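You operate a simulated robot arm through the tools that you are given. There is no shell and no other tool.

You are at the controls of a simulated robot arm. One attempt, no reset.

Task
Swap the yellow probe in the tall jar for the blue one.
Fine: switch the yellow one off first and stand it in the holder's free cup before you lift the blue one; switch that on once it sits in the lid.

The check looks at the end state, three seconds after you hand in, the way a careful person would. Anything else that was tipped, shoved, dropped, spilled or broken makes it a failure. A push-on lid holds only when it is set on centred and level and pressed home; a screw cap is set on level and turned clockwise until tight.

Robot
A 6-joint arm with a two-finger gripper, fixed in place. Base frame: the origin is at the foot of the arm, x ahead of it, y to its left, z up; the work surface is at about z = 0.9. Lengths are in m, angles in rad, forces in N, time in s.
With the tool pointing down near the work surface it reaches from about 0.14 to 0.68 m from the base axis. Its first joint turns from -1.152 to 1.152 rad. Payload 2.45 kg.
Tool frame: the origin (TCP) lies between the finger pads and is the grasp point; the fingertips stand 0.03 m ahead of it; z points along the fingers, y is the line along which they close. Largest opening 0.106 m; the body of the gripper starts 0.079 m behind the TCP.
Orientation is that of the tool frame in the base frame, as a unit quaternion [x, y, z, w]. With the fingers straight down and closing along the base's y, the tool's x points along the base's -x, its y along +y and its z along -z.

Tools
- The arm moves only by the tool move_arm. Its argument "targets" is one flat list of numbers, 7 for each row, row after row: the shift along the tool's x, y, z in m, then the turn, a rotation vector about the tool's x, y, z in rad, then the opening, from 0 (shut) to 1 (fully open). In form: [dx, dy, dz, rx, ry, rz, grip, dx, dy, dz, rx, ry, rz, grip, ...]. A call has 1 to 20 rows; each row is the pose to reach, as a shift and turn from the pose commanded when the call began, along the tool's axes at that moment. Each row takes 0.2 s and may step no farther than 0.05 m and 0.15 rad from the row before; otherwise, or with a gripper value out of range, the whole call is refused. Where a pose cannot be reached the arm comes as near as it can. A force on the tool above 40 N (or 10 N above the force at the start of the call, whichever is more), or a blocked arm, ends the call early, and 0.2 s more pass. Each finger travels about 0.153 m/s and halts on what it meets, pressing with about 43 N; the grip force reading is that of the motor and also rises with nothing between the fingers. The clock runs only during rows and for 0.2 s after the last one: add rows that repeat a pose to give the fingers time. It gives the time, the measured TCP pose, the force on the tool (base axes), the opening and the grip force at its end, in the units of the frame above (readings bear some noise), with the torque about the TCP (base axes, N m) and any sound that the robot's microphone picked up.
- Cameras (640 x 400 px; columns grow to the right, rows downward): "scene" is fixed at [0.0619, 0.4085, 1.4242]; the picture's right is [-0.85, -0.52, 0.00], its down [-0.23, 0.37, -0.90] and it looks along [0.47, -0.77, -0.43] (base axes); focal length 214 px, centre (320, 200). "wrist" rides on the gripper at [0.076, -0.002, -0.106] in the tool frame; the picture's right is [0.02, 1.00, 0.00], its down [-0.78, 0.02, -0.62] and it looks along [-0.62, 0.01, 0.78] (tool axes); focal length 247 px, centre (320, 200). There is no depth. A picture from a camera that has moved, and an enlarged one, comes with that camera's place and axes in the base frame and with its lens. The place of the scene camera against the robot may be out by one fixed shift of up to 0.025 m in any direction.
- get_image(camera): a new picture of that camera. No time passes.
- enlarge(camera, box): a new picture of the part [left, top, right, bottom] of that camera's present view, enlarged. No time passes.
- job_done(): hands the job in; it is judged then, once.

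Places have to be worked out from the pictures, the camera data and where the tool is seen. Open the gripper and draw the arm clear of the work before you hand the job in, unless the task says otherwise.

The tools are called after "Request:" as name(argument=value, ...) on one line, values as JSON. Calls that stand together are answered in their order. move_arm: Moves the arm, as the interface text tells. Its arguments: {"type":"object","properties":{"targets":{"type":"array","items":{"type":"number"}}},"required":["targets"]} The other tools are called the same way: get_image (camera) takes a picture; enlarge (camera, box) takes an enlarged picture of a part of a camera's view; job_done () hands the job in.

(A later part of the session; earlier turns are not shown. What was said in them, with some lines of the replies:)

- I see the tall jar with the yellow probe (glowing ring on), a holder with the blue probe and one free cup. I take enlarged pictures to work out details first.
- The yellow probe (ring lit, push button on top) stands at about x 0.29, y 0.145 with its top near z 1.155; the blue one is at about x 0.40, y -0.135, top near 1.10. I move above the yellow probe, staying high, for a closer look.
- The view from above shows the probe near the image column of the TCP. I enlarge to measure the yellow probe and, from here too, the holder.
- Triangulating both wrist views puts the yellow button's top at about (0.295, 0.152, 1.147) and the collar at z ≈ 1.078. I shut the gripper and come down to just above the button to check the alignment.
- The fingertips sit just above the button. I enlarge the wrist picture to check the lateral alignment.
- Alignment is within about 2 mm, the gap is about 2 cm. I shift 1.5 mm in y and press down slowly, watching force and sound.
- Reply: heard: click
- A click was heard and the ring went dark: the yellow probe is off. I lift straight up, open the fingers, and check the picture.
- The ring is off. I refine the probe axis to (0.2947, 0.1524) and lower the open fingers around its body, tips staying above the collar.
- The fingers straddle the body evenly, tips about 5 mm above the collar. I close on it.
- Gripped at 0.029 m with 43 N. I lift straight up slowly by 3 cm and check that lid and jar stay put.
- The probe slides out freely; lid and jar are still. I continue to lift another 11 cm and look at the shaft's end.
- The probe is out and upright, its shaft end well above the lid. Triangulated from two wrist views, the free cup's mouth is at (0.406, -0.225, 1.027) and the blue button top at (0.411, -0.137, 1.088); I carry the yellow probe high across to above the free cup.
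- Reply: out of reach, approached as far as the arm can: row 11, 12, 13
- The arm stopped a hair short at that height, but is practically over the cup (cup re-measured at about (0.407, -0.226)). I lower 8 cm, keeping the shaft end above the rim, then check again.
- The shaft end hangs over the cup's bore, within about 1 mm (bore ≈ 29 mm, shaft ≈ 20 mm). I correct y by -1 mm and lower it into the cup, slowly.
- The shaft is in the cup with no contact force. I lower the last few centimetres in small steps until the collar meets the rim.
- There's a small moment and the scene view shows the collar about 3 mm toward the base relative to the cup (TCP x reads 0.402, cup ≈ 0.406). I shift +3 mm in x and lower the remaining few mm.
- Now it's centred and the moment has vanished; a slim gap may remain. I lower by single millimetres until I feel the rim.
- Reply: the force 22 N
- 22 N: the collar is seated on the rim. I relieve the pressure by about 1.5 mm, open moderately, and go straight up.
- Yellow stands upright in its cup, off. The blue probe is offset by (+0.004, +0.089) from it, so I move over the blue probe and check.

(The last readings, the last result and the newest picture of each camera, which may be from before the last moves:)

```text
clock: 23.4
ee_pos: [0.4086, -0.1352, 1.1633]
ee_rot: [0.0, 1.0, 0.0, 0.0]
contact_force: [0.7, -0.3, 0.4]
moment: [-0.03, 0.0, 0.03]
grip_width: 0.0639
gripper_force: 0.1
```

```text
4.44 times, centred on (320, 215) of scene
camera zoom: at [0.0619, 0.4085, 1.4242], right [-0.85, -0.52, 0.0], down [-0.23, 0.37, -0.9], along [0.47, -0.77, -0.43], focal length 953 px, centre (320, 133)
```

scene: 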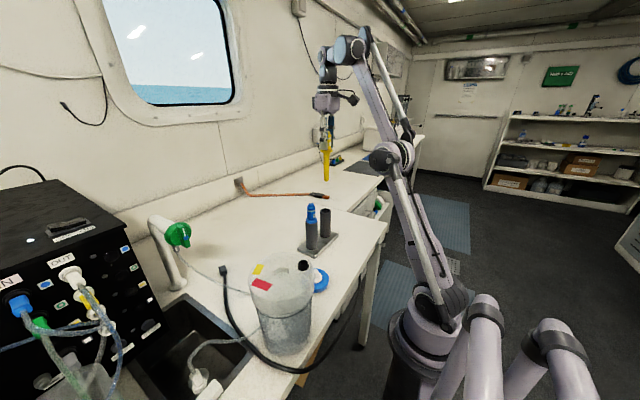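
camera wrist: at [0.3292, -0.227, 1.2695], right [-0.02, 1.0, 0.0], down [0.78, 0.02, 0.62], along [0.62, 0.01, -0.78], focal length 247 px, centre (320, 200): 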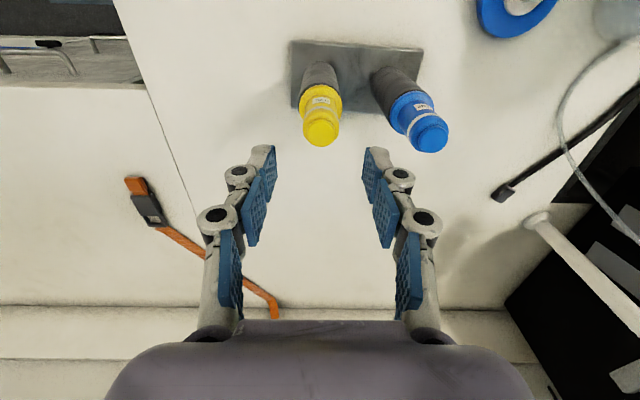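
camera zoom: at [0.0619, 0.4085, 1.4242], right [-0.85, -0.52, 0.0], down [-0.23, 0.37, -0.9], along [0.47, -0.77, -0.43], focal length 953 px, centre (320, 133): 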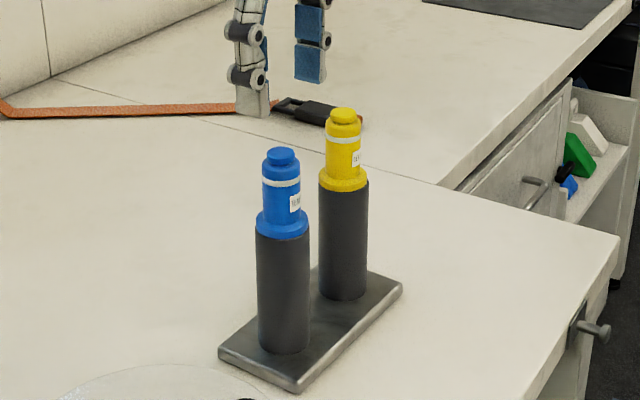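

Blue is centred between the open fingers. I lower around its body to the same height I released the yellow one at (TCP ≈ 1.067).

Request:
move_arm(targets=[-0.001, -0.0003, 0.03, 0, 0, 0, 0.5, -0.001, -0.0003, 0.06, 0, 0, 0, 0.5, -0.001, -0.0003, 0.08, 0, 0, 0, 0.5, -0.001, -0.0003, 0.095, 0, 0, 0, 0.5, -0.001, -0.0003, 0.095, 0, 0, 0, 0.5])

Request:
enlarge(camera="wrist", box=[220, 40, 420, 220])

Request:
enlarge(camera="scene", box=[280, 170, 360, 260])

```text
clock: 24.6
ee_pos: [0.4107, -0.1356, 1.0722]
ee_rot: [0.0, 1.0, 0.001, 0.001]
contact_force: [-0.5, 0.4, 0.0]
moment: [0.0, 0.02, 0.0]
grip_width: 0.0531
gripper_force: 0.0
```

```text
2.22 times, centred on (320, 130) of wrist
camera zoom: at [0.3336, -0.138, 1.1776], right [-0.02, 1.0, 0.0], down [0.78, 0.02, 0.62], along [0.62, 0.01, -0.78], focal length 549 px, centre (320, 356)
```

zoom: 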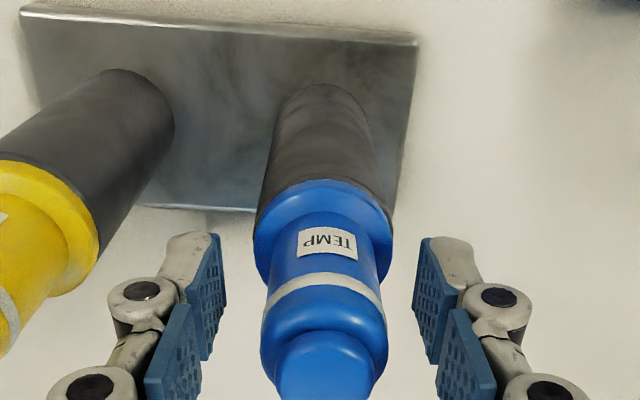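

```text
4.44 times, centred on (320, 215) of scene
camera zoom: at [0.0619, 0.4085, 1.4242], right [-0.85, -0.52, 0.0], down [-0.23, 0.37, -0.9], along [0.47, -0.77, -0.43], focal length 953 px, centre (320, 133)
```

zoom: 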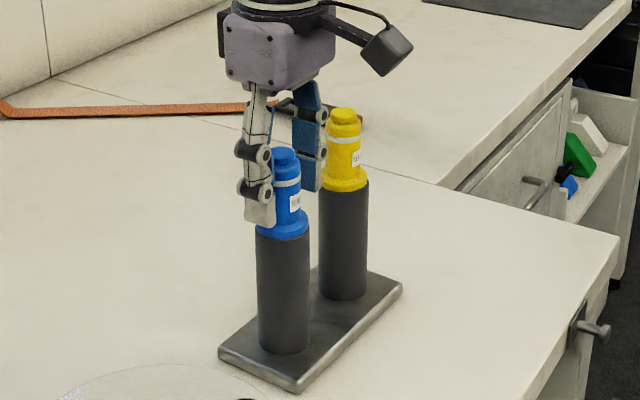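

The body sits about 1 mm to +y of the finger midline; I shift 1 mm, lower 3 mm more and close on it.

Request:
move_arm(targets=[0, 0.001, 0.003, 0, 0, 0, 0.5, 0, 0.001, 0.003, 0, 0, 0, 0.3, 0, 0.001, 0.003, 0, 0, 0, 0.1, 0, 0.001, 0.003, 0, 0, 0, 0, 0, 0.001, 0.003, 0, 0, 0, 0, 0, 0.001, 0.003, 0, 0, 0, 0])

Request:
enlarge(camera="wrist", box=[220, 40, 420, 220])

Request:
enlarge(camera="scene", box=[280, 170, 360, 260])

```text
clock: 26.0
ee_pos: [0.4108, -0.1347, 1.0685]
ee_rot: [0.0, 1.0, 0.0, 0.0]
contact_force: [0.3, -0.3, 1.5]
moment: [0.01, 0.0, 0.01]
grip_width: 0.0287
gripper_force: 43.3
```

```text
2.22 times, centred on (320, 130) of wrist
camera zoom: at [0.3343, -0.1368, 1.1741], right [-0.02, 1.0, 0.0], down [0.78, 0.02, 0.62], along [0.62, 0.01, -0.78], focal length 549 px, centre (320, 356)
```

zoom: 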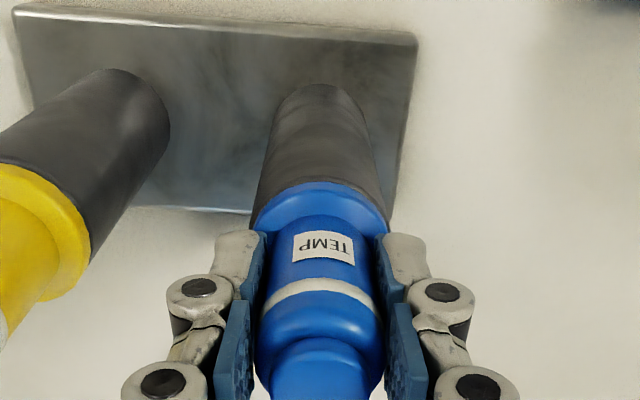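

```text
4.44 times, centred on (320, 215) of scene
camera zoom: at [0.0619, 0.4085, 1.4242], right [-0.85, -0.52, 0.0], down [-0.23, 0.37, -0.9], along [0.47, -0.77, -0.43], focal length 953 px, centre (320, 133)
```

zoom: 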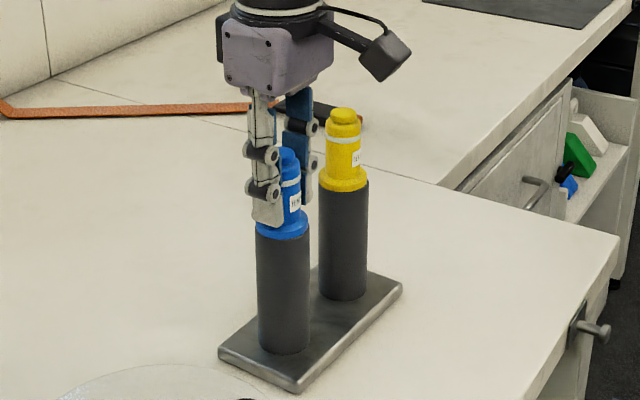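

Blue is gripped at the same width as yellow was. I lift straight out of the cup, gently first.

Request:
move_arm(targets=[0, 0, -0.005, 0, 0, 0, 0, 0, 0, -0.015, 0, 0, 0, 0, 0, 0, -0.03, 0, 0, 0, 0, 0, 0, -0.05, 0, 0, 0, 0, 0, 0, -0.07, 0, 0, 0, 0, 0, 0, -0.09, 0, 0, 0, 0, 0, 0, -0.11, 0, 0, 0, 0, 0, 0, -0.13, 0, 0, 0, 0, 0, 0, -0.15, 0, 0, 0, 0, 0, 0, -0.15, 0, 0, 0, 0])

Request:
enlarge(camera="scene", box=[270, 120, 390, 270])

Request:
get_image(camera="wrist")

```text
clock: 28.2
ee_pos: [0.4126, -0.1355, 1.2158]
ee_rot: [0.0, 1.0, -0.001, 0.0]
contact_force: [0.4, 0.0, -1.5]
moment: [0.0, 0.0, 0.0]
grip_width: 0.0285
gripper_force: 42.6
```

```text
2.67 times, centred on (330, 195) of scene
camera zoom: at [0.0619, 0.4085, 1.4242], right [-0.85, -0.52, 0.0], down [-0.23, 0.37, -0.9], along [0.47, -0.77, -0.43], focal length 572 px, centre (293, 213)
```

zoom: 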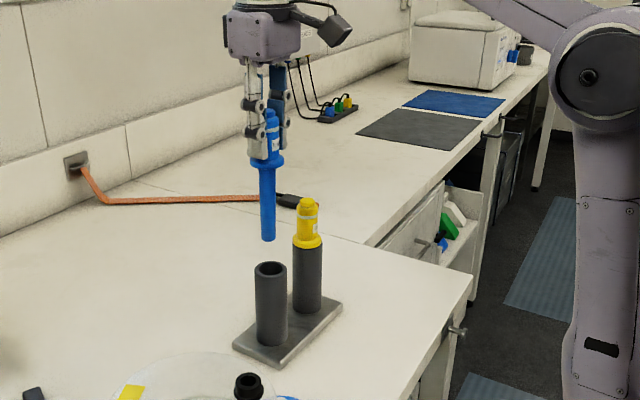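

```text
taken
camera wrist: at [0.3363, -0.1368, 1.3217], right [-0.02, 1.0, 0.0], down [0.78, 0.02, 0.62], along [0.62, 0.01, -0.78], focal length 247 px, centre (320, 200)
```

wrist: 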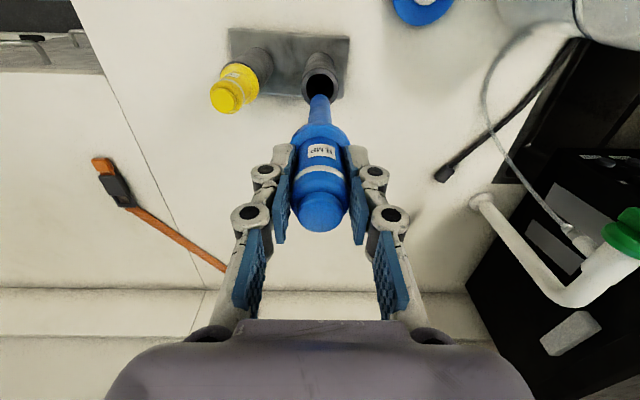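

Blue is out and clear. I raise it further and carry it to above the jar's open port at about (0.295, 0.152).

Request:
move_arm(targets=[0, 0, -0.035, 0, 0, 0, 0, 0, 0, -0.07, 0, 0, 0, 0, 0.0146, 0.0359, -0.07, 0, 0, 0, 0, 0.0291, 0.0718, -0.07, 0, 0, 0, 0, 0.0437, 0.1076, -0.07, 0, 0, 0, 0, 0.0583, 0.1435, -0.07, 0, 0, 0, 0, 0.0728, 0.1794, -0.07, 0, 0, 0, 0, 0.0874, 0.2153, -0.07, 0, 0, 0, 0, 0.1019, 0.2511, -0.07, 0, 0, 0, 0, 0.1165, 0.287, -0.07, 0, 0, 0, 0, 0.1165, 0.287, -0.07, 0, 0, 0, 0, 0.1165, 0.287, -0.07, 0, 0, 0, 0])

Request:
get_image(camera="wrist")

Request:
enlarge(camera="wrist", box=[250, 10, 390, 150])

Request:
enlarge(camera="scene", box=[220, 120, 350, 290])

```text
clock: 30.8
ee_pos: [0.2934, 0.153, 1.2885]
ee_rot: [0.0, 1.0, 0.0, 0.0]
contact_force: [-0.8, 0.2, -0.9]
moment: [-0.02, -0.01, -0.04]
grip_width: 0.0286
gripper_force: 43.2
```

```text
taken
camera wrist: at [0.2166, 0.1508, 1.3933], right [-0.02, 1.0, 0.0], down [0.78, 0.02, 0.62], along [0.62, 0.01, -0.78], focal length 247 px, centre (320, 200)
```

wrist: 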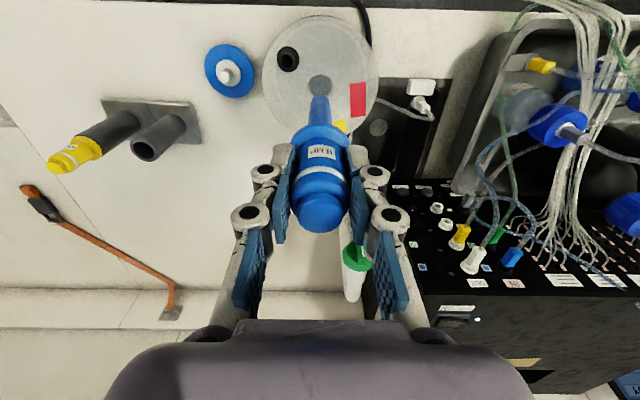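

```text
2.86 times, centred on (320, 80) of wrist
camera zoom: at [0.2166, 0.1508, 1.3933], right [-0.02, 1.0, 0.0], down [0.78, 0.02, 0.62], along [0.62, 0.01, -0.78], focal length 706 px, centre (320, 543)
```

zoom: 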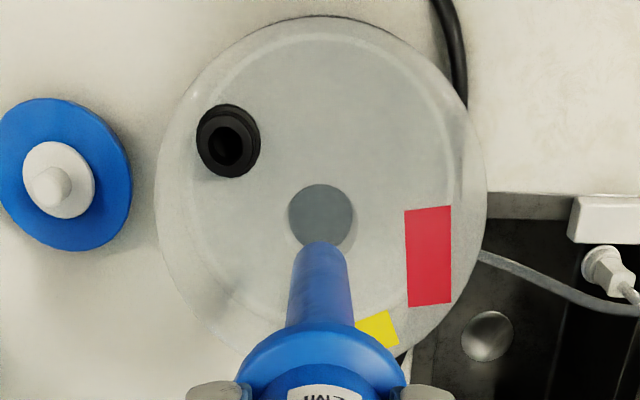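

```text
2.35 times, centred on (285, 205) of scene
camera zoom: at [0.0619, 0.4085, 1.4242], right [-0.85, -0.52, 0.0], down [-0.23, 0.37, -0.9], along [0.47, -0.77, -0.43], focal length 505 px, centre (402, 188)
```

zoom: 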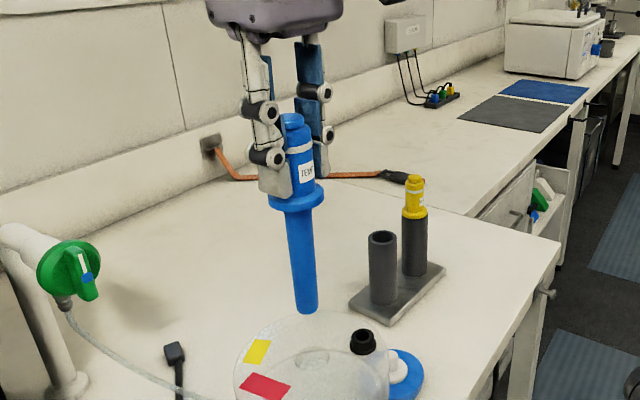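

The port is a hole of about 28 mm, centred in column with the shaft. I lower to roughly 1 cm above the lid and check the alignment closely.

Request:
move_arm(targets=[0, 0, 0.015, 0, 0, 0, 0, 0, 0, 0.03, 0, 0, 0, 0, 0, 0, 0.044, 0, 0, 0, 0, 0, 0, 0.044, 0, 0, 0, 0])

Request:
enlarge(camera="wrist", box=[270, 40, 370, 140])

Request:
enlarge(camera="scene", box=[250, 200, 320, 290])

```text
clock: 31.8
ee_pos: [0.2951, 0.153, 1.2405]
ee_rot: [0.0, 1.0, 0.0, 0.0]
contact_force: [0.4, 0.2, 0.5]
moment: [-0.02, 0.0, 0.0]
grip_width: 0.0283
gripper_force: 43.2
```

```text
4.00 times, centred on (320, 90) of wrist
camera zoom: at [0.2194, 0.1503, 1.347], right [-0.02, 1.0, 0.0], down [0.78, 0.02, 0.62], along [0.62, 0.01, -0.78], focal length 988 px, centre (320, 640)
```

zoom: 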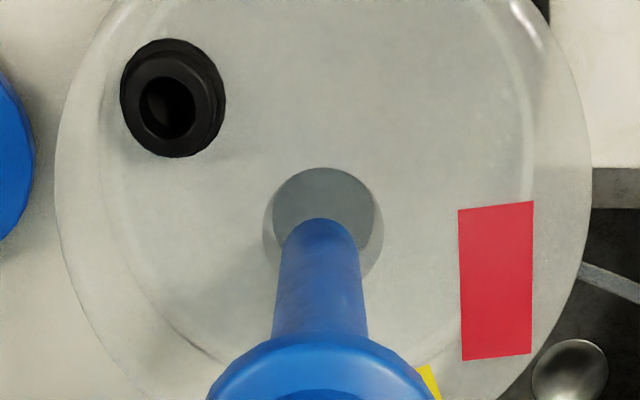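

```text
4.44 times, centred on (285, 245) of scene
camera zoom: at [0.0619, 0.4085, 1.4242], right [-0.85, -0.52, 0.0], down [-0.23, 0.37, -0.9], along [0.47, -0.77, -0.43], focal length 953 px, centre (476, 0)
```

zoom: 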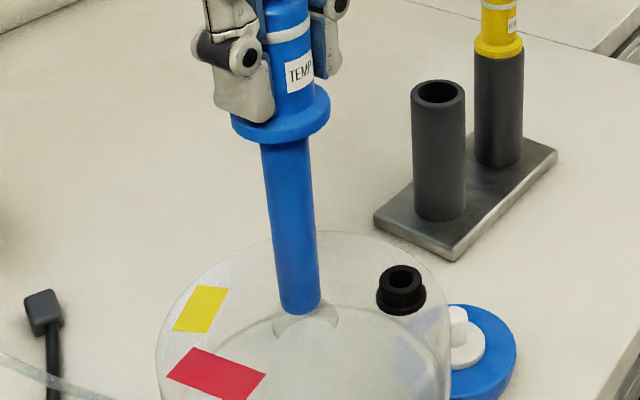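

Column alignment looks good; the fore-aft alignment needs a closer look, so I enlarge both views further.

Request:
enlarge(camera="scene", box=[270, 255, 300, 285])

Request:
enlarge(camera="wrist", box=[295, 70, 345, 120])

```text
13.33 times, centred on (285, 270) of scene
camera zoom: at [0.0619, 0.4085, 1.4242], right [-0.85, -0.52, 0.0], down [-0.23, 0.37, -0.9], along [0.47, -0.77, -0.43], focal length 2860 px, centre (787, -733)
```

zoom: 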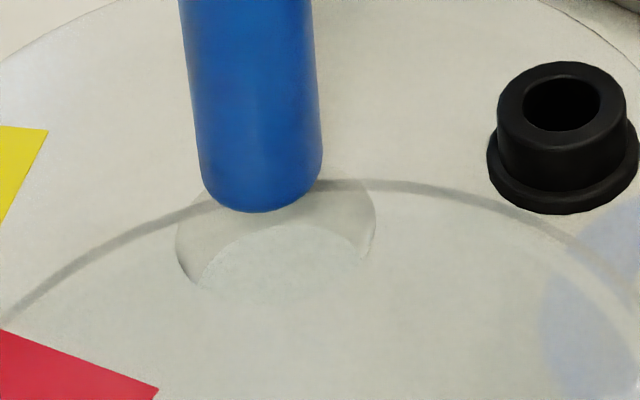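

```text
8.00 times, centred on (320, 95) of wrist
camera zoom: at [0.2194, 0.1503, 1.347], right [-0.02, 1.0, 0.0], down [0.78, 0.02, 0.62], along [0.62, 0.01, -0.78], focal length 1976 px, centre (320, 1040)
```

zoom: 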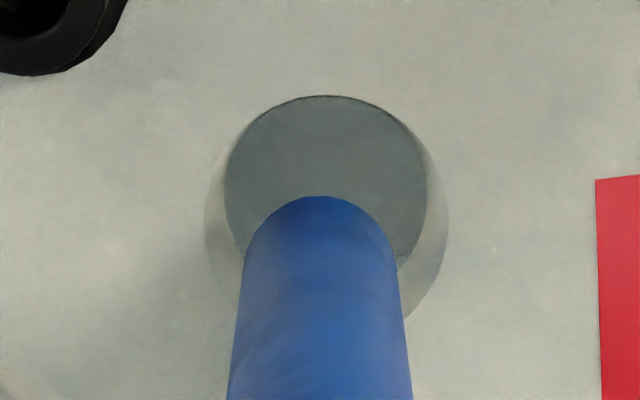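

The hole's rim is centred about (0.293, 0.1515) while the shaft is slightly farther out in x. I shift by about -2.5 mm in x and +0.8 mm in y, then recheck.

Request:
move_arm(targets=[0.0025, 0.0008, 0, 0, 0, 0, 0, 0.0025, 0.0008, 0, 0, 0, 0, 0, 0.0025, 0.0008, 0, 0, 0, 0, 0])

Request:
enlarge(camera="scene", box=[270, 255, 300, 285])

Request:
enlarge(camera="wrist", box=[295, 70, 345, 120])

```text
clock: 32.6
ee_pos: [0.2926, 0.1531, 1.2424]
ee_rot: [-0.001, 1.0, 0.0, 0.0]
contact_force: [0.2, -0.5, 0.2]
moment: [0.01, 0.02, -0.02]
grip_width: 0.0284
gripper_force: 42.7
```

```text
13.33 times, centred on (285, 270) of scene
camera zoom: at [0.0619, 0.4085, 1.4242], right [-0.85, -0.52, 0.0], down [-0.23, 0.37, -0.9], along [0.47, -0.77, -0.43], focal length 2860 px, centre (787, -733)
```

zoom: 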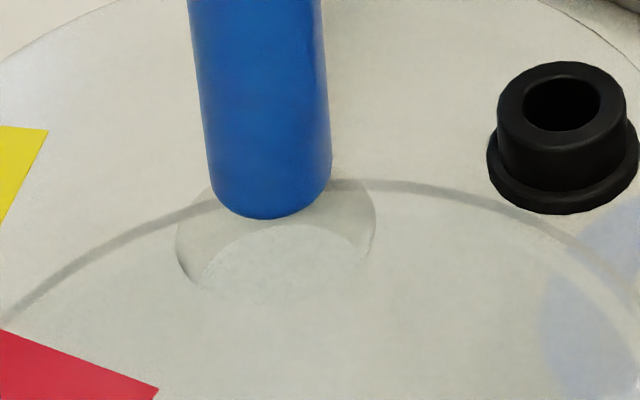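

```text
8.00 times, centred on (320, 95) of wrist
camera zoom: at [0.2166, 0.1512, 1.3478], right [-0.02, 1.0, 0.0], down [0.78, 0.02, 0.62], along [0.62, 0.01, -0.78], focal length 1976 px, centre (320, 1040)
```

zoom: 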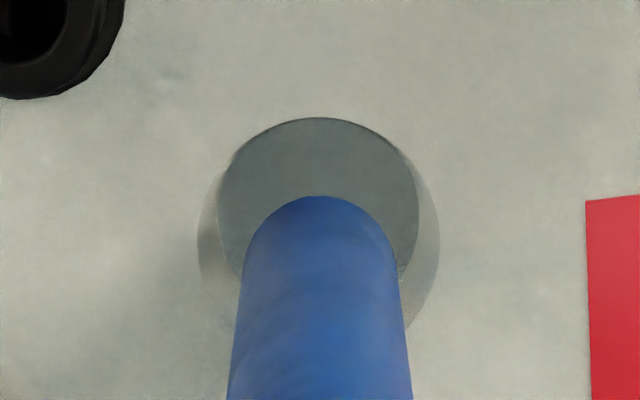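

Aligned in y and within a millimetre in x. I lower the shaft through the port in small steps, watching the forces.

Request:
move_arm(targets=[0.0006, 0, 0.008, 0, 0, 0, 0, 0.0006, 0, 0.016, 0, 0, 0, 0, 0.0006, 0, 0.024, 0, 0, 0, 0, 0.0006, 0, 0.032, 0, 0, 0, 0, 0.0006, 0, 0.04, 0, 0, 0, 0, 0.0006, 0, 0.05, 0, 0, 0, 0])

Request:
enlarge(camera="scene", box=[250, 200, 320, 290])

Request:
enlarge(camera="wrist", box=[270, 50, 370, 150])

```text
clock: 34.0
ee_pos: [0.2923, 0.1525, 1.1934]
ee_rot: [0.001, 1.0, 0.0, 0.0]
contact_force: [0.1, 0.2, -0.5]
moment: [-0.03, -0.02, 0.0]
grip_width: 0.0286
gripper_force: 42.8
```

```text
4.44 times, centred on (285, 245) of scene
camera zoom: at [0.0619, 0.4085, 1.4242], right [-0.85, -0.52, 0.0], down [-0.23, 0.37, -0.9], along [0.47, -0.77, -0.43], focal length 953 px, centre (476, 0)
```

zoom: 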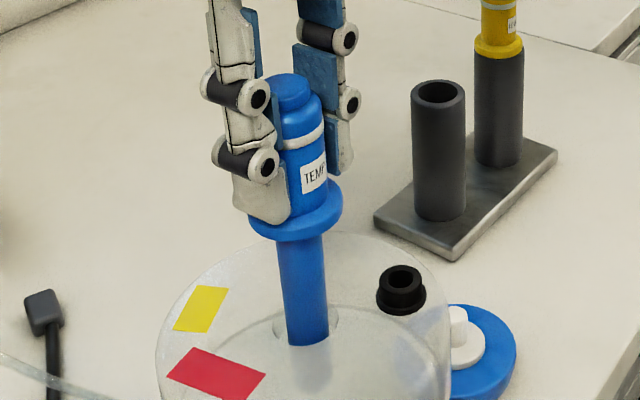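

```text
4.00 times, centred on (320, 100) of wrist
camera zoom: at [0.216, 0.1508, 1.2986], right [-0.02, 1.0, 0.0], down [0.78, 0.02, 0.62], along [0.62, 0.01, -0.78], focal length 988 px, centre (320, 600)
```

zoom: 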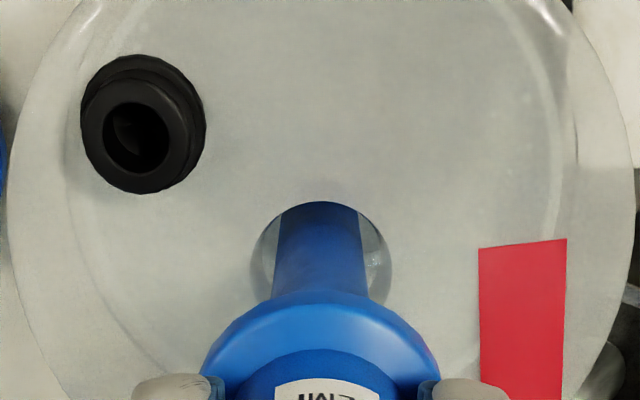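

No contact; the shaft passes centrally through the port. I continue down to about 1 cm before seating.

Request:
move_arm(targets=[0, 0, 0.01, 0, 0, 0, 0, 0, 0, 0.02, 0, 0, 0, 0, 0, 0, 0.03, 0, 0, 0, 0, 0, 0, 0.04, 0, 0, 0, 0, 0, 0, 0.05, 0, 0, 0, 0, 0, 0, 0.055, 0, 0, 0, 0])

Request:
enlarge(camera="scene", box=[250, 200, 320, 290])

Request:
enlarge(camera="wrist", box=[270, 50, 370, 150])

```text
clock: 35.4
ee_pos: [0.2918, 0.1538, 1.138]
ee_rot: [0.0, 1.0, 0.001, 0.0]
contact_force: [0.4, -0.3, -1.3]
moment: [0.0, -0.04, 0.0]
grip_width: 0.0282
gripper_force: 42.8
```

```text
4.44 times, centred on (285, 245) of scene
camera zoom: at [0.0619, 0.4085, 1.4242], right [-0.85, -0.52, 0.0], down [-0.23, 0.37, -0.9], along [0.47, -0.77, -0.43], focal length 953 px, centre (476, 0)
```

zoom: 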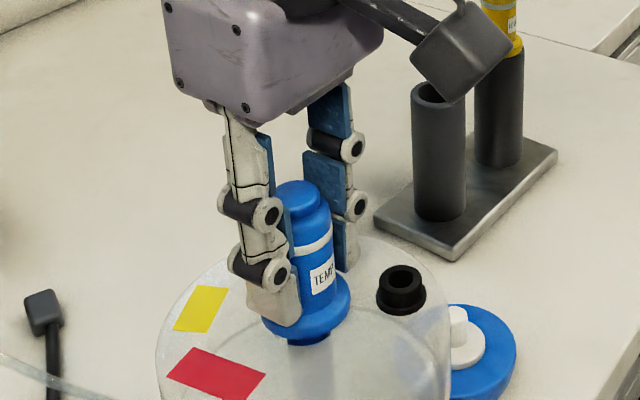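

```text
4.00 times, centred on (320, 100) of wrist
camera zoom: at [0.2152, 0.1515, 1.244], right [-0.02, 1.0, 0.0], down [0.78, 0.02, 0.62], along [0.62, 0.01, -0.78], focal length 988 px, centre (320, 600)
```

zoom: 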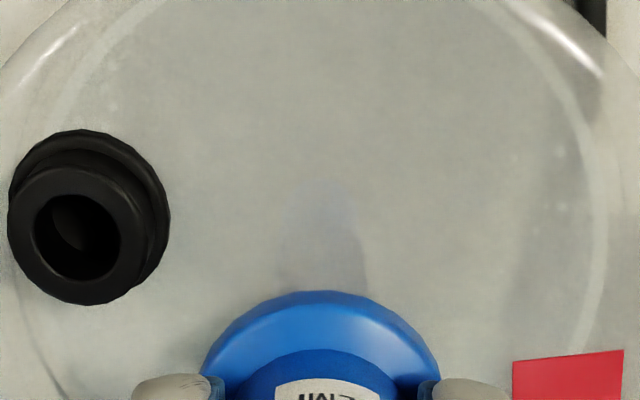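

About 9 mm of gap remain. I lower in fine steps until the collar meets the lid.

Request:
move_arm(targets=[0, 0, 0.003, 0, 0, 0, 0, 0, 0, 0.006, 0, 0, 0, 0, 0, 0, 0.0075, 0, 0, 0, 0, 0, 0, 0.0085, 0, 0, 0, 0, 0, 0, 0.0095, 0, 0, 0, 0])

Request:
enlarge(camera="scene", box=[250, 220, 320, 290])

Request:
enlarge(camera="wrist", box=[270, 50, 370, 150])

```text
clock: 36.6
ee_pos: [0.2914, 0.1535, 1.1288]
ee_rot: [0.0, 1.0, 0.0, 0.0]
contact_force: [0.1, 0.0, -0.2]
moment: [0.01, -0.02, 0.01]
grip_width: 0.0284
gripper_force: 42.7
```

```text
5.71 times, centred on (285, 255) of scene
camera zoom: at [0.0619, 0.4085, 1.4242], right [-0.85, -0.52, 0.0], down [-0.23, 0.37, -0.9], along [0.47, -0.77, -0.43], focal length 1226 px, centre (520, -114)
```

zoom: 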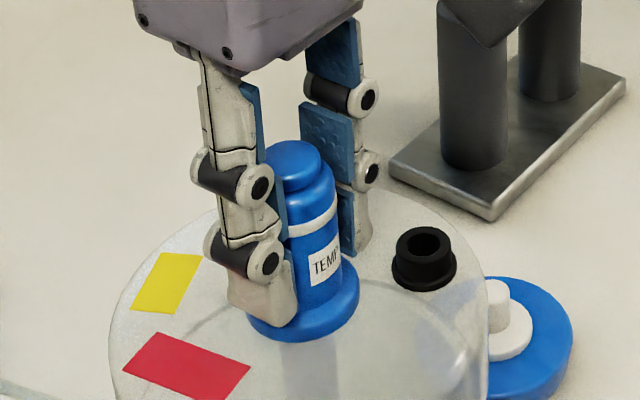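

```text
4.00 times, centred on (320, 100) of wrist
camera zoom: at [0.2156, 0.1516, 1.2342], right [-0.02, 1.0, 0.0], down [0.78, 0.02, 0.62], along [0.62, 0.01, -0.78], focal length 988 px, centre (320, 600)
```

zoom: 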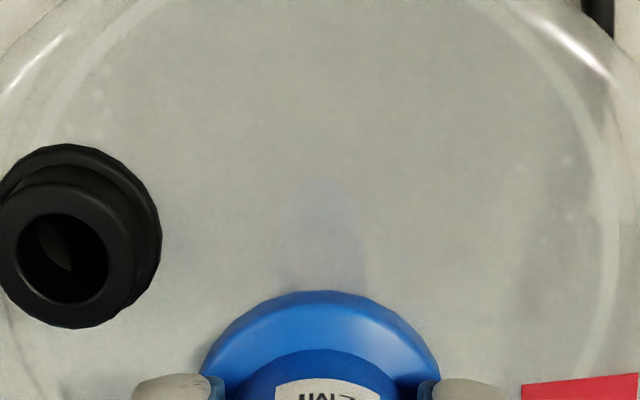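

Nearly down, still no force. I keep lowering by half-millimetre to millimetre steps.

Request:
move_arm(targets=[0, 0, 0.001, 0, 0, 0, 0, 0, 0, 0.002, 0, 0, 0, 0, 0, 0, 0.002, 0, 0, 0, 0])

Request:
enlarge(camera="scene", box=[260, 250, 310, 290])

```text
clock: 37.4
ee_pos: [0.2926, 0.1529, 1.1265]
ee_rot: [0.0, 1.0, 0.001, -0.001]
contact_force: [-2.6, 3.2, 38.5]
moment: [0.08, 0.13, 0.09]
grip_width: 0.0286
gripper_force: 43.1
```

```text
10.00 times, centred on (285, 270) of scene
camera zoom: at [0.0614, 0.4084, 1.4243], right [-0.85, -0.52, 0.0], down [-0.23, 0.37, -0.9], along [0.47, -0.77, -0.43], focal length 2145 px, centre (670, -500)
```

zoom: 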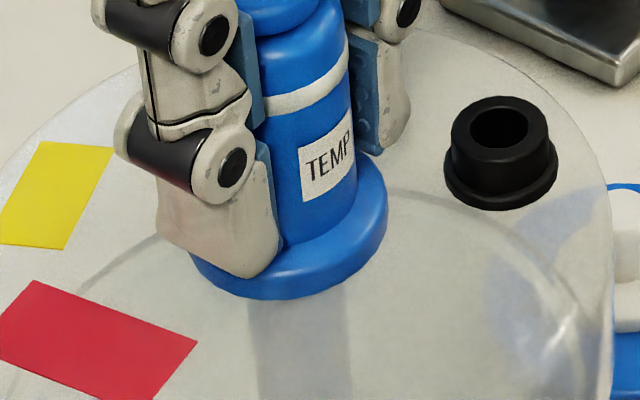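

The collar is seated (38 N). I relieve the press, open the fingers, and rise straight up.

Request:
move_arm(targets=[0, 0, -0.0015, 0, 0, 0, 0, 0, 0, -0.002, 0, 0, 0, 0, 0, 0, -0.002, 0, 0, 0, 0.3, 0, 0, -0.002, 0, 0, 0, 0.5, 0, 0, -0.002, 0, 0, 0, 0.5, 0, 0, -0.02, 0, 0, 0, 0.5, 0, 0, -0.05, 0, 0, 0, 0.5, 0, 0, -0.08, 0, 0, 0, 0.5, 0, 0, -0.1, 0, 0, 0, 0.5, 0, 0, -0.1, 0, 0, 0, 0.5])

Request:
enlarge(camera="scene", box=[240, 200, 330, 280])

Request:
enlarge(camera="wrist", box=[240, 20, 400, 200])

```text
clock: 39.6
ee_pos: [0.2907, 0.1532, 1.2283]
ee_rot: [0.0, 1.0, 0.0, 0.0]
contact_force: [-0.4, -1.0, 0.3]
moment: [0.0, 0.03, 0.0]
grip_width: 0.0533
gripper_force: 0.0
```

```text
5.00 times, centred on (285, 240) of scene
camera zoom: at [0.0619, 0.4085, 1.4242], right [-0.85, -0.52, 0.0], down [-0.23, 0.37, -0.9], along [0.47, -0.77, -0.43], focal length 1072 px, centre (495, 0)
```

zoom: 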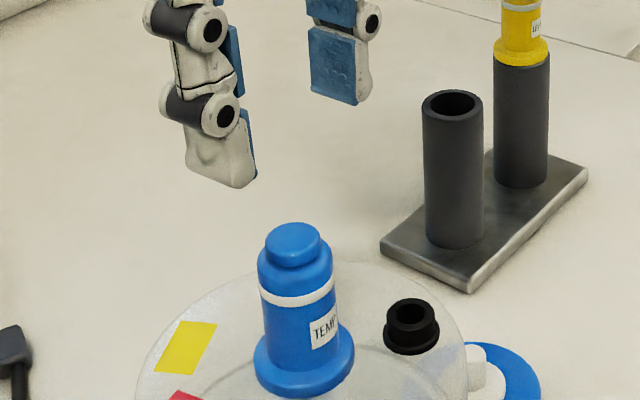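

```text
2.22 times, centred on (320, 110) of wrist
camera zoom: at [0.2155, 0.1509, 1.3332], right [-0.02, 1.0, 0.0], down [0.78, 0.02, 0.62], along [0.62, 0.01, -0.78], focal length 549 px, centre (320, 400)
```

zoom: 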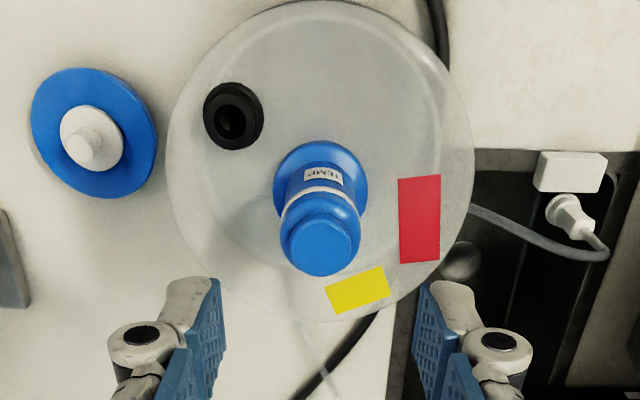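

The blue probe sits level in the lid exactly where the yellow one was; its ring is dark. I shut the gripper, centre over the button and press gently as before.

Request:
move_arm(targets=[-0.002, -0.001, 0, 0, 0, 0, 0.2, -0.002, -0.001, 0, 0, 0, 0, 0, -0.002, -0.001, 0.0, 0, 0, 0, 0, -0.002, -0.001, 0.02, 0, 0, 0, 0, -0.002, -0.001, 0.035, 0, 0, 0, 0, -0.002, -0.001, 0.035, 0, 0, 0, 0])

Request:
enlarge(camera="scene", box=[255, 225, 315, 265])

Request:
enlarge(camera="wrist", box=[270, 70, 370, 190])

```text
clock: 41.0
ee_pos: [0.296, 0.1533, 1.1909]
ee_rot: [0.0, 1.0, 0.0, -0.001]
contact_force: [-0.2, -0.1, -0.9]
moment: [-0.01, -0.03, 0.0]
grip_width: 0.0
gripper_force: 28.2
```

```text
10.00 times, centred on (285, 245) of scene
camera zoom: at [0.0619, 0.4085, 1.4242], right [-0.85, -0.52, 0.0], down [-0.23, 0.37, -0.9], along [0.47, -0.77, -0.43], focal length 2145 px, centre (670, -250)
```

zoom: 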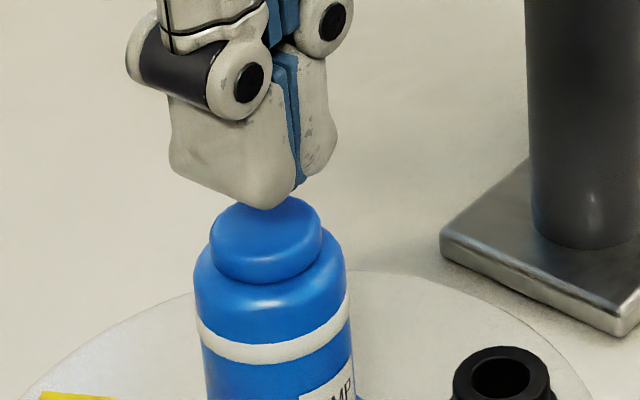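

```text
3.33 times, centred on (320, 130) of wrist
camera zoom: at [0.2192, 0.1504, 1.2955], right [-0.02, 1.0, 0.0], down [0.78, 0.02, 0.62], along [0.62, 0.01, -0.78], focal length 823 px, centre (320, 433)
```

zoom: 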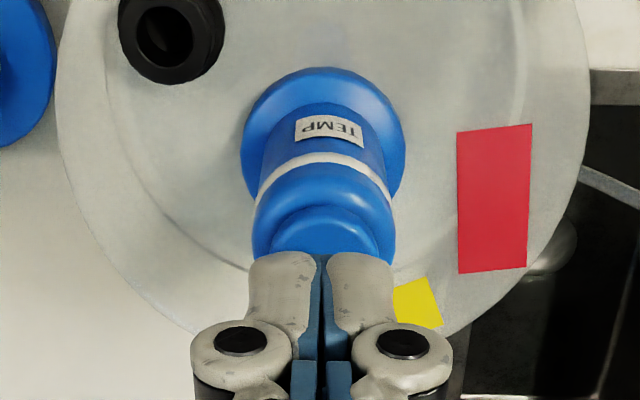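

Fingertips are over the button. I press down in small steps and listen for the click.

Request:
move_arm(targets=[0, 0.0005, 0.008, 0, 0, 0, 0, 0, 0.0005, 0.011, 0, 0, 0, 0, 0, 0.0005, 0.013, 0, 0, 0, 0, 0, 0.0005, 0.0145, 0, 0, 0, 0, 0, 0.0005, 0.0155, 0, 0, 0, 0])

Request:
enlarge(camera="scene", box=[255, 225, 315, 265])

```text
clock: 42.2
ee_pos: [0.2944, 0.151, 1.1762]
ee_rot: [0.0, 1.0, 0.0, -0.001]
contact_force: [0.9, -0.2, 4.0]
moment: [0.01, -0.01, -0.01]
grip_width: 0.0058
gripper_force: 28.9
```

```text
10.00 times, centred on (285, 245) of scene
camera zoom: at [0.0619, 0.4085, 1.4242], right [-0.85, -0.52, 0.0], down [-0.23, 0.37, -0.9], along [0.47, -0.77, -0.43], focal length 2145 px, centre (670, -250)
```

zoom: 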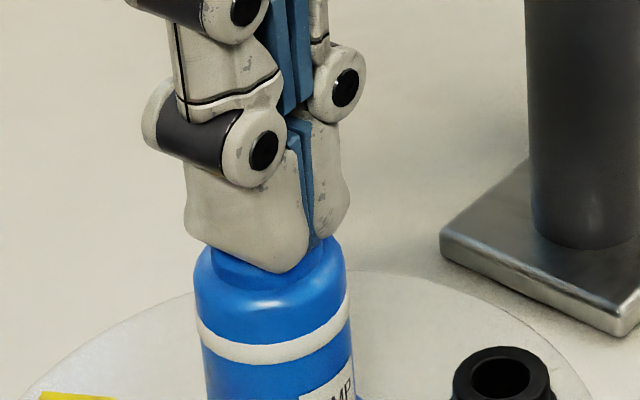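

4 N of resistance but no click yet and the ring is still dark. I press slightly further.

Request:
move_arm(targets=[0, 0, 0.0007, 0, 0, 0, 0, 0, 0, 0.0014, 0, 0, 0, 0])

Request:
enlarge(camera="scene", box=[255, 225, 315, 265])

```text
clock: 42.8
ee_pos: [0.2936, 0.1529, 1.173]
ee_rot: [0.0, 1.0, 0.0, 0.0]
contact_force: [-0.6, -2.1, 7.6]
moment: [-0.11, -0.02, -0.03]
grip_width: 0.0062
gripper_force: 29.1
heard: click
```

```text
10.00 times, centred on (285, 245) of scene
camera zoom: at [0.0618, 0.4084, 1.4243], right [-0.85, -0.52, 0.0], down [-0.23, 0.37, -0.9], along [0.47, -0.77, -0.43], focal length 2145 px, centre (670, -250)
```

zoom: 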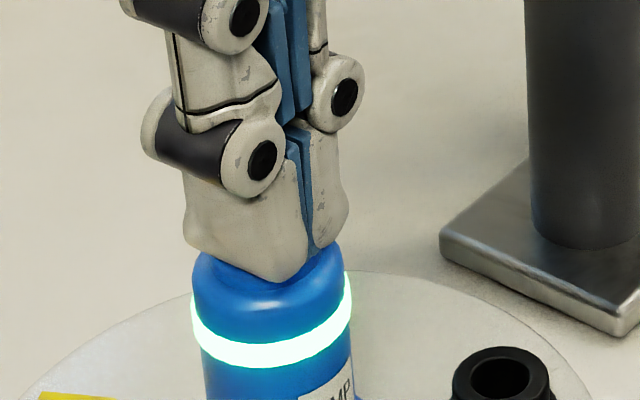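

Click heard and the blue ring glows: it's on. I lift straight up, open the gripper, and draw back.

Request:
move_arm(targets=[0, 0, -0.01, 0, 0, 0, 0, 0, 0, -0.03, 0, 0, 0, 0, 0, 0, -0.06, 0, 0, 0, 0, 0, 0, -0.1, 0, 0, 0, 0.5, 0, 0, -0.14, 0, 0, 0, 1, 0, 0, -0.16, 0, 0, 0, 1, 0, 0, -0.16, 0, 0, 0, 1])

Request:
get_image(camera="scene")

Request:
enlarge(camera="scene", box=[220, 190, 350, 370])

Request:
get_image(camera="wrist")

```text
clock: 44.4
ee_pos: [0.2949, 0.1514, 1.3318]
ee_rot: [0.0, 1.0, 0.0, 0.0]
contact_force: [-0.8, -0.5, 0.0]
moment: [0.02, -0.02, 0.01]
grip_width: 0.106
gripper_force: 0.1
```

```text
taken
```

scene: 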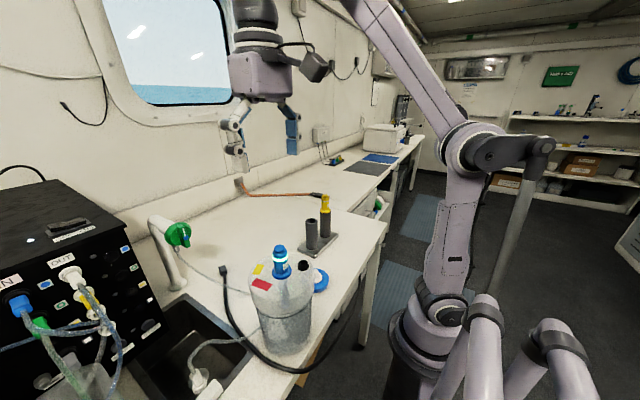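

```text
2.22 times, centred on (285, 280) of scene
camera zoom: at [0.0619, 0.4085, 1.4242], right [-0.85, -0.52, 0.0], down [-0.23, 0.37, -0.9], along [0.47, -0.77, -0.43], focal length 477 px, centre (398, 22)
```

zoom: 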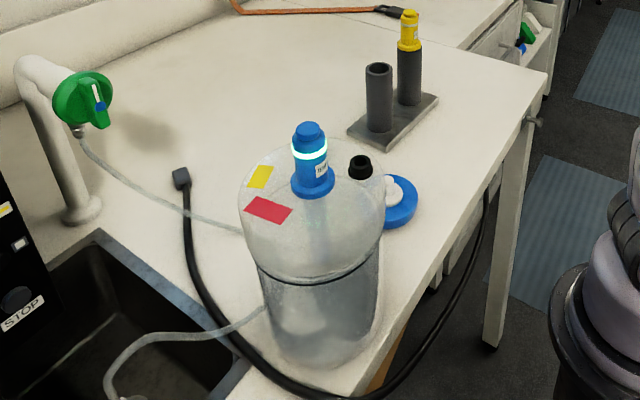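

```text
taken
camera wrist: at [0.2181, 0.1504, 1.438], right [-0.02, 1.0, 0.0], down [0.78, 0.02, 0.62], along [0.62, 0.01, -0.78], focal length 247 px, centre (320, 200)
```

wrist: 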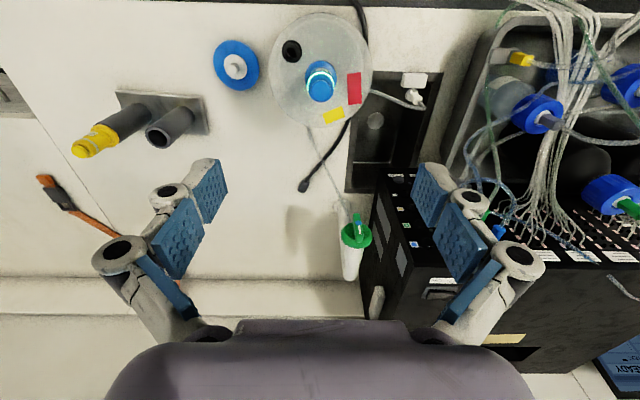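

Blue is on and seated, yellow stands off in the holder, everything else looks unmoved. I retreat to the starting pose, clear of the work, and inspect the final state.

Request:
move_arm(targets=[0, 0, -0.04, 0, 0, 0, 1, 0.006, -0.039, -0.045, 0, 0, 0, 1, 0.012, -0.078, -0.047, 0, 0, 0, 1, 0.018, -0.117, -0.047, 0, 0, 0, 1, 0.024, -0.156, -0.047, 0, 0, 0, 1, 0.03, -0.195, -0.047, 0, 0, 0, 1, 0.036, -0.233, -0.047, 0, 0, 0, 1, 0.036, -0.233, -0.047, 0, 0, 0, 1])

Request:
enlarge(camera="scene", box=[220, 190, 360, 290])

Request:
enlarge(camera="wrist", box=[380, 30, 540, 150])

Request:
enlarge(camera="wrist", box=[220, 50, 400, 180])

Request:
enlarge(camera="scene", box=[230, 230, 330, 370])

```text
clock: 46.2
ee_pos: [0.261, -0.0824, 1.3775]
ee_rot: [0.0, 1.0, 0.0, 0.0]
contact_force: [-0.2, -0.3, 0.5]
moment: [-0.03, 0.01, -0.02]
grip_width: 0.1058
gripper_force: 0.1
out of reach, approached as far as the arm can: row 1, 2, 3, 4, 6, 7, 8
```

```text
4.00 times, centred on (290, 240) of scene
camera zoom: at [0.0619, 0.4085, 1.4242], right [-0.85, -0.52, 0.0], down [-0.23, 0.37, -0.9], along [0.47, -0.77, -0.43], focal length 858 px, centre (440, 40)
```

zoom: 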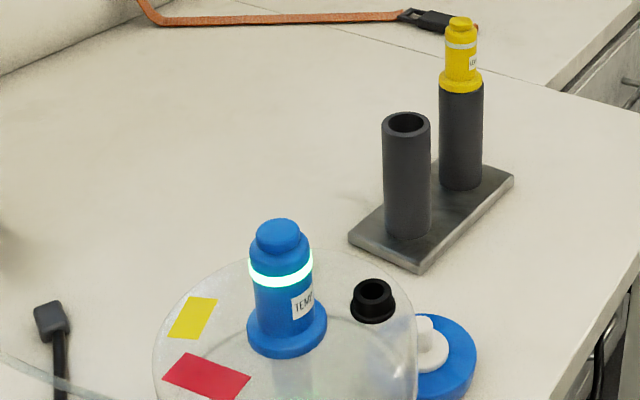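

```text
3.33 times, centred on (460, 90) of wrist
camera zoom: at [0.183, -0.0854, 1.4833], right [-0.02, 1.0, 0.0], down [0.78, 0.02, 0.62], along [0.62, 0.01, -0.78], focal length 823 px, centre (-147, 567)
```

zoom: 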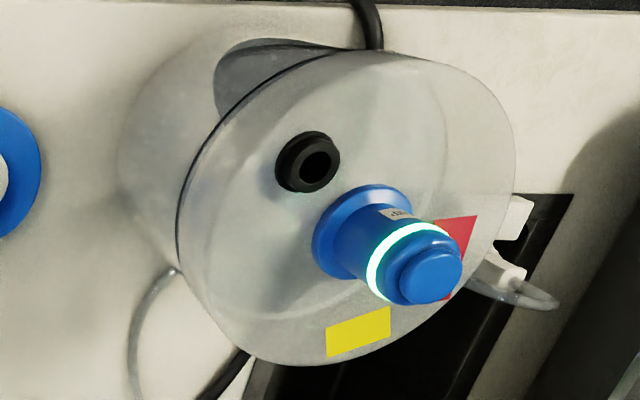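

```text
3.08 times, centred on (310, 115) of wrist
camera zoom: at [0.183, -0.0854, 1.4833], right [-0.02, 1.0, 0.0], down [0.78, 0.02, 0.62], along [0.62, 0.01, -0.78], focal length 760 px, centre (351, 462)
```

zoom: 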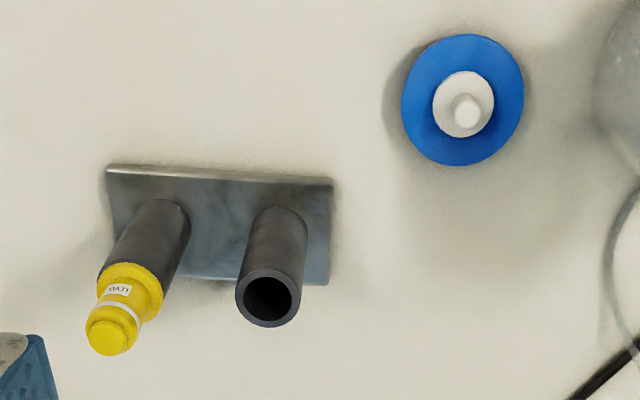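

```text
2.86 times, centred on (280, 300) of scene
camera zoom: at [0.0619, 0.4085, 1.4242], right [-0.85, -0.52, 0.0], down [-0.23, 0.37, -0.9], along [0.47, -0.77, -0.43], focal length 613 px, centre (434, -86)
```

zoom: 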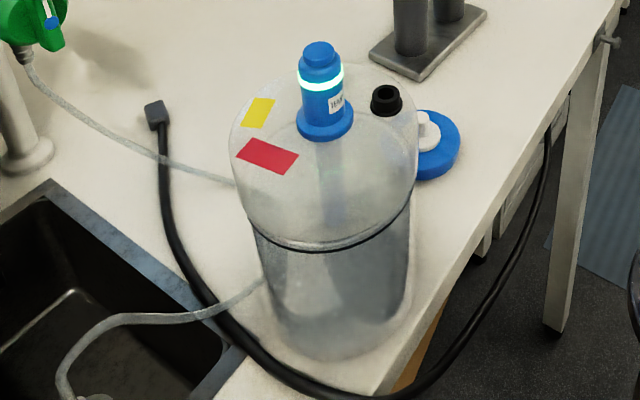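

The blue probe sits level in the lid with its ring lit. The yellow one stands dark in the formerly free cup, and the jar, lid, holder and surroundings match the first pictures. The gripper is open and clear, so I hand in.

Request:
job_done()

```text
The job is handed in.
```

The swap is done and handed in. The blue probe sits level in the tall jar's lid with its ring lit. The yellow probe is off and stands upright in the holder cup that was free.

I followed your order: yellow was switched off and set in its cup before I lifted the blue one, and blue was switched on only once it was seated. The microphone picked up a click for each switch, and the rings changed to match.

In the last pictures the jar, lid, holder and everything around them looked the same as at the start. The gripper was open and the arm clear of the work when I handed in. I have not seen the result of the check.
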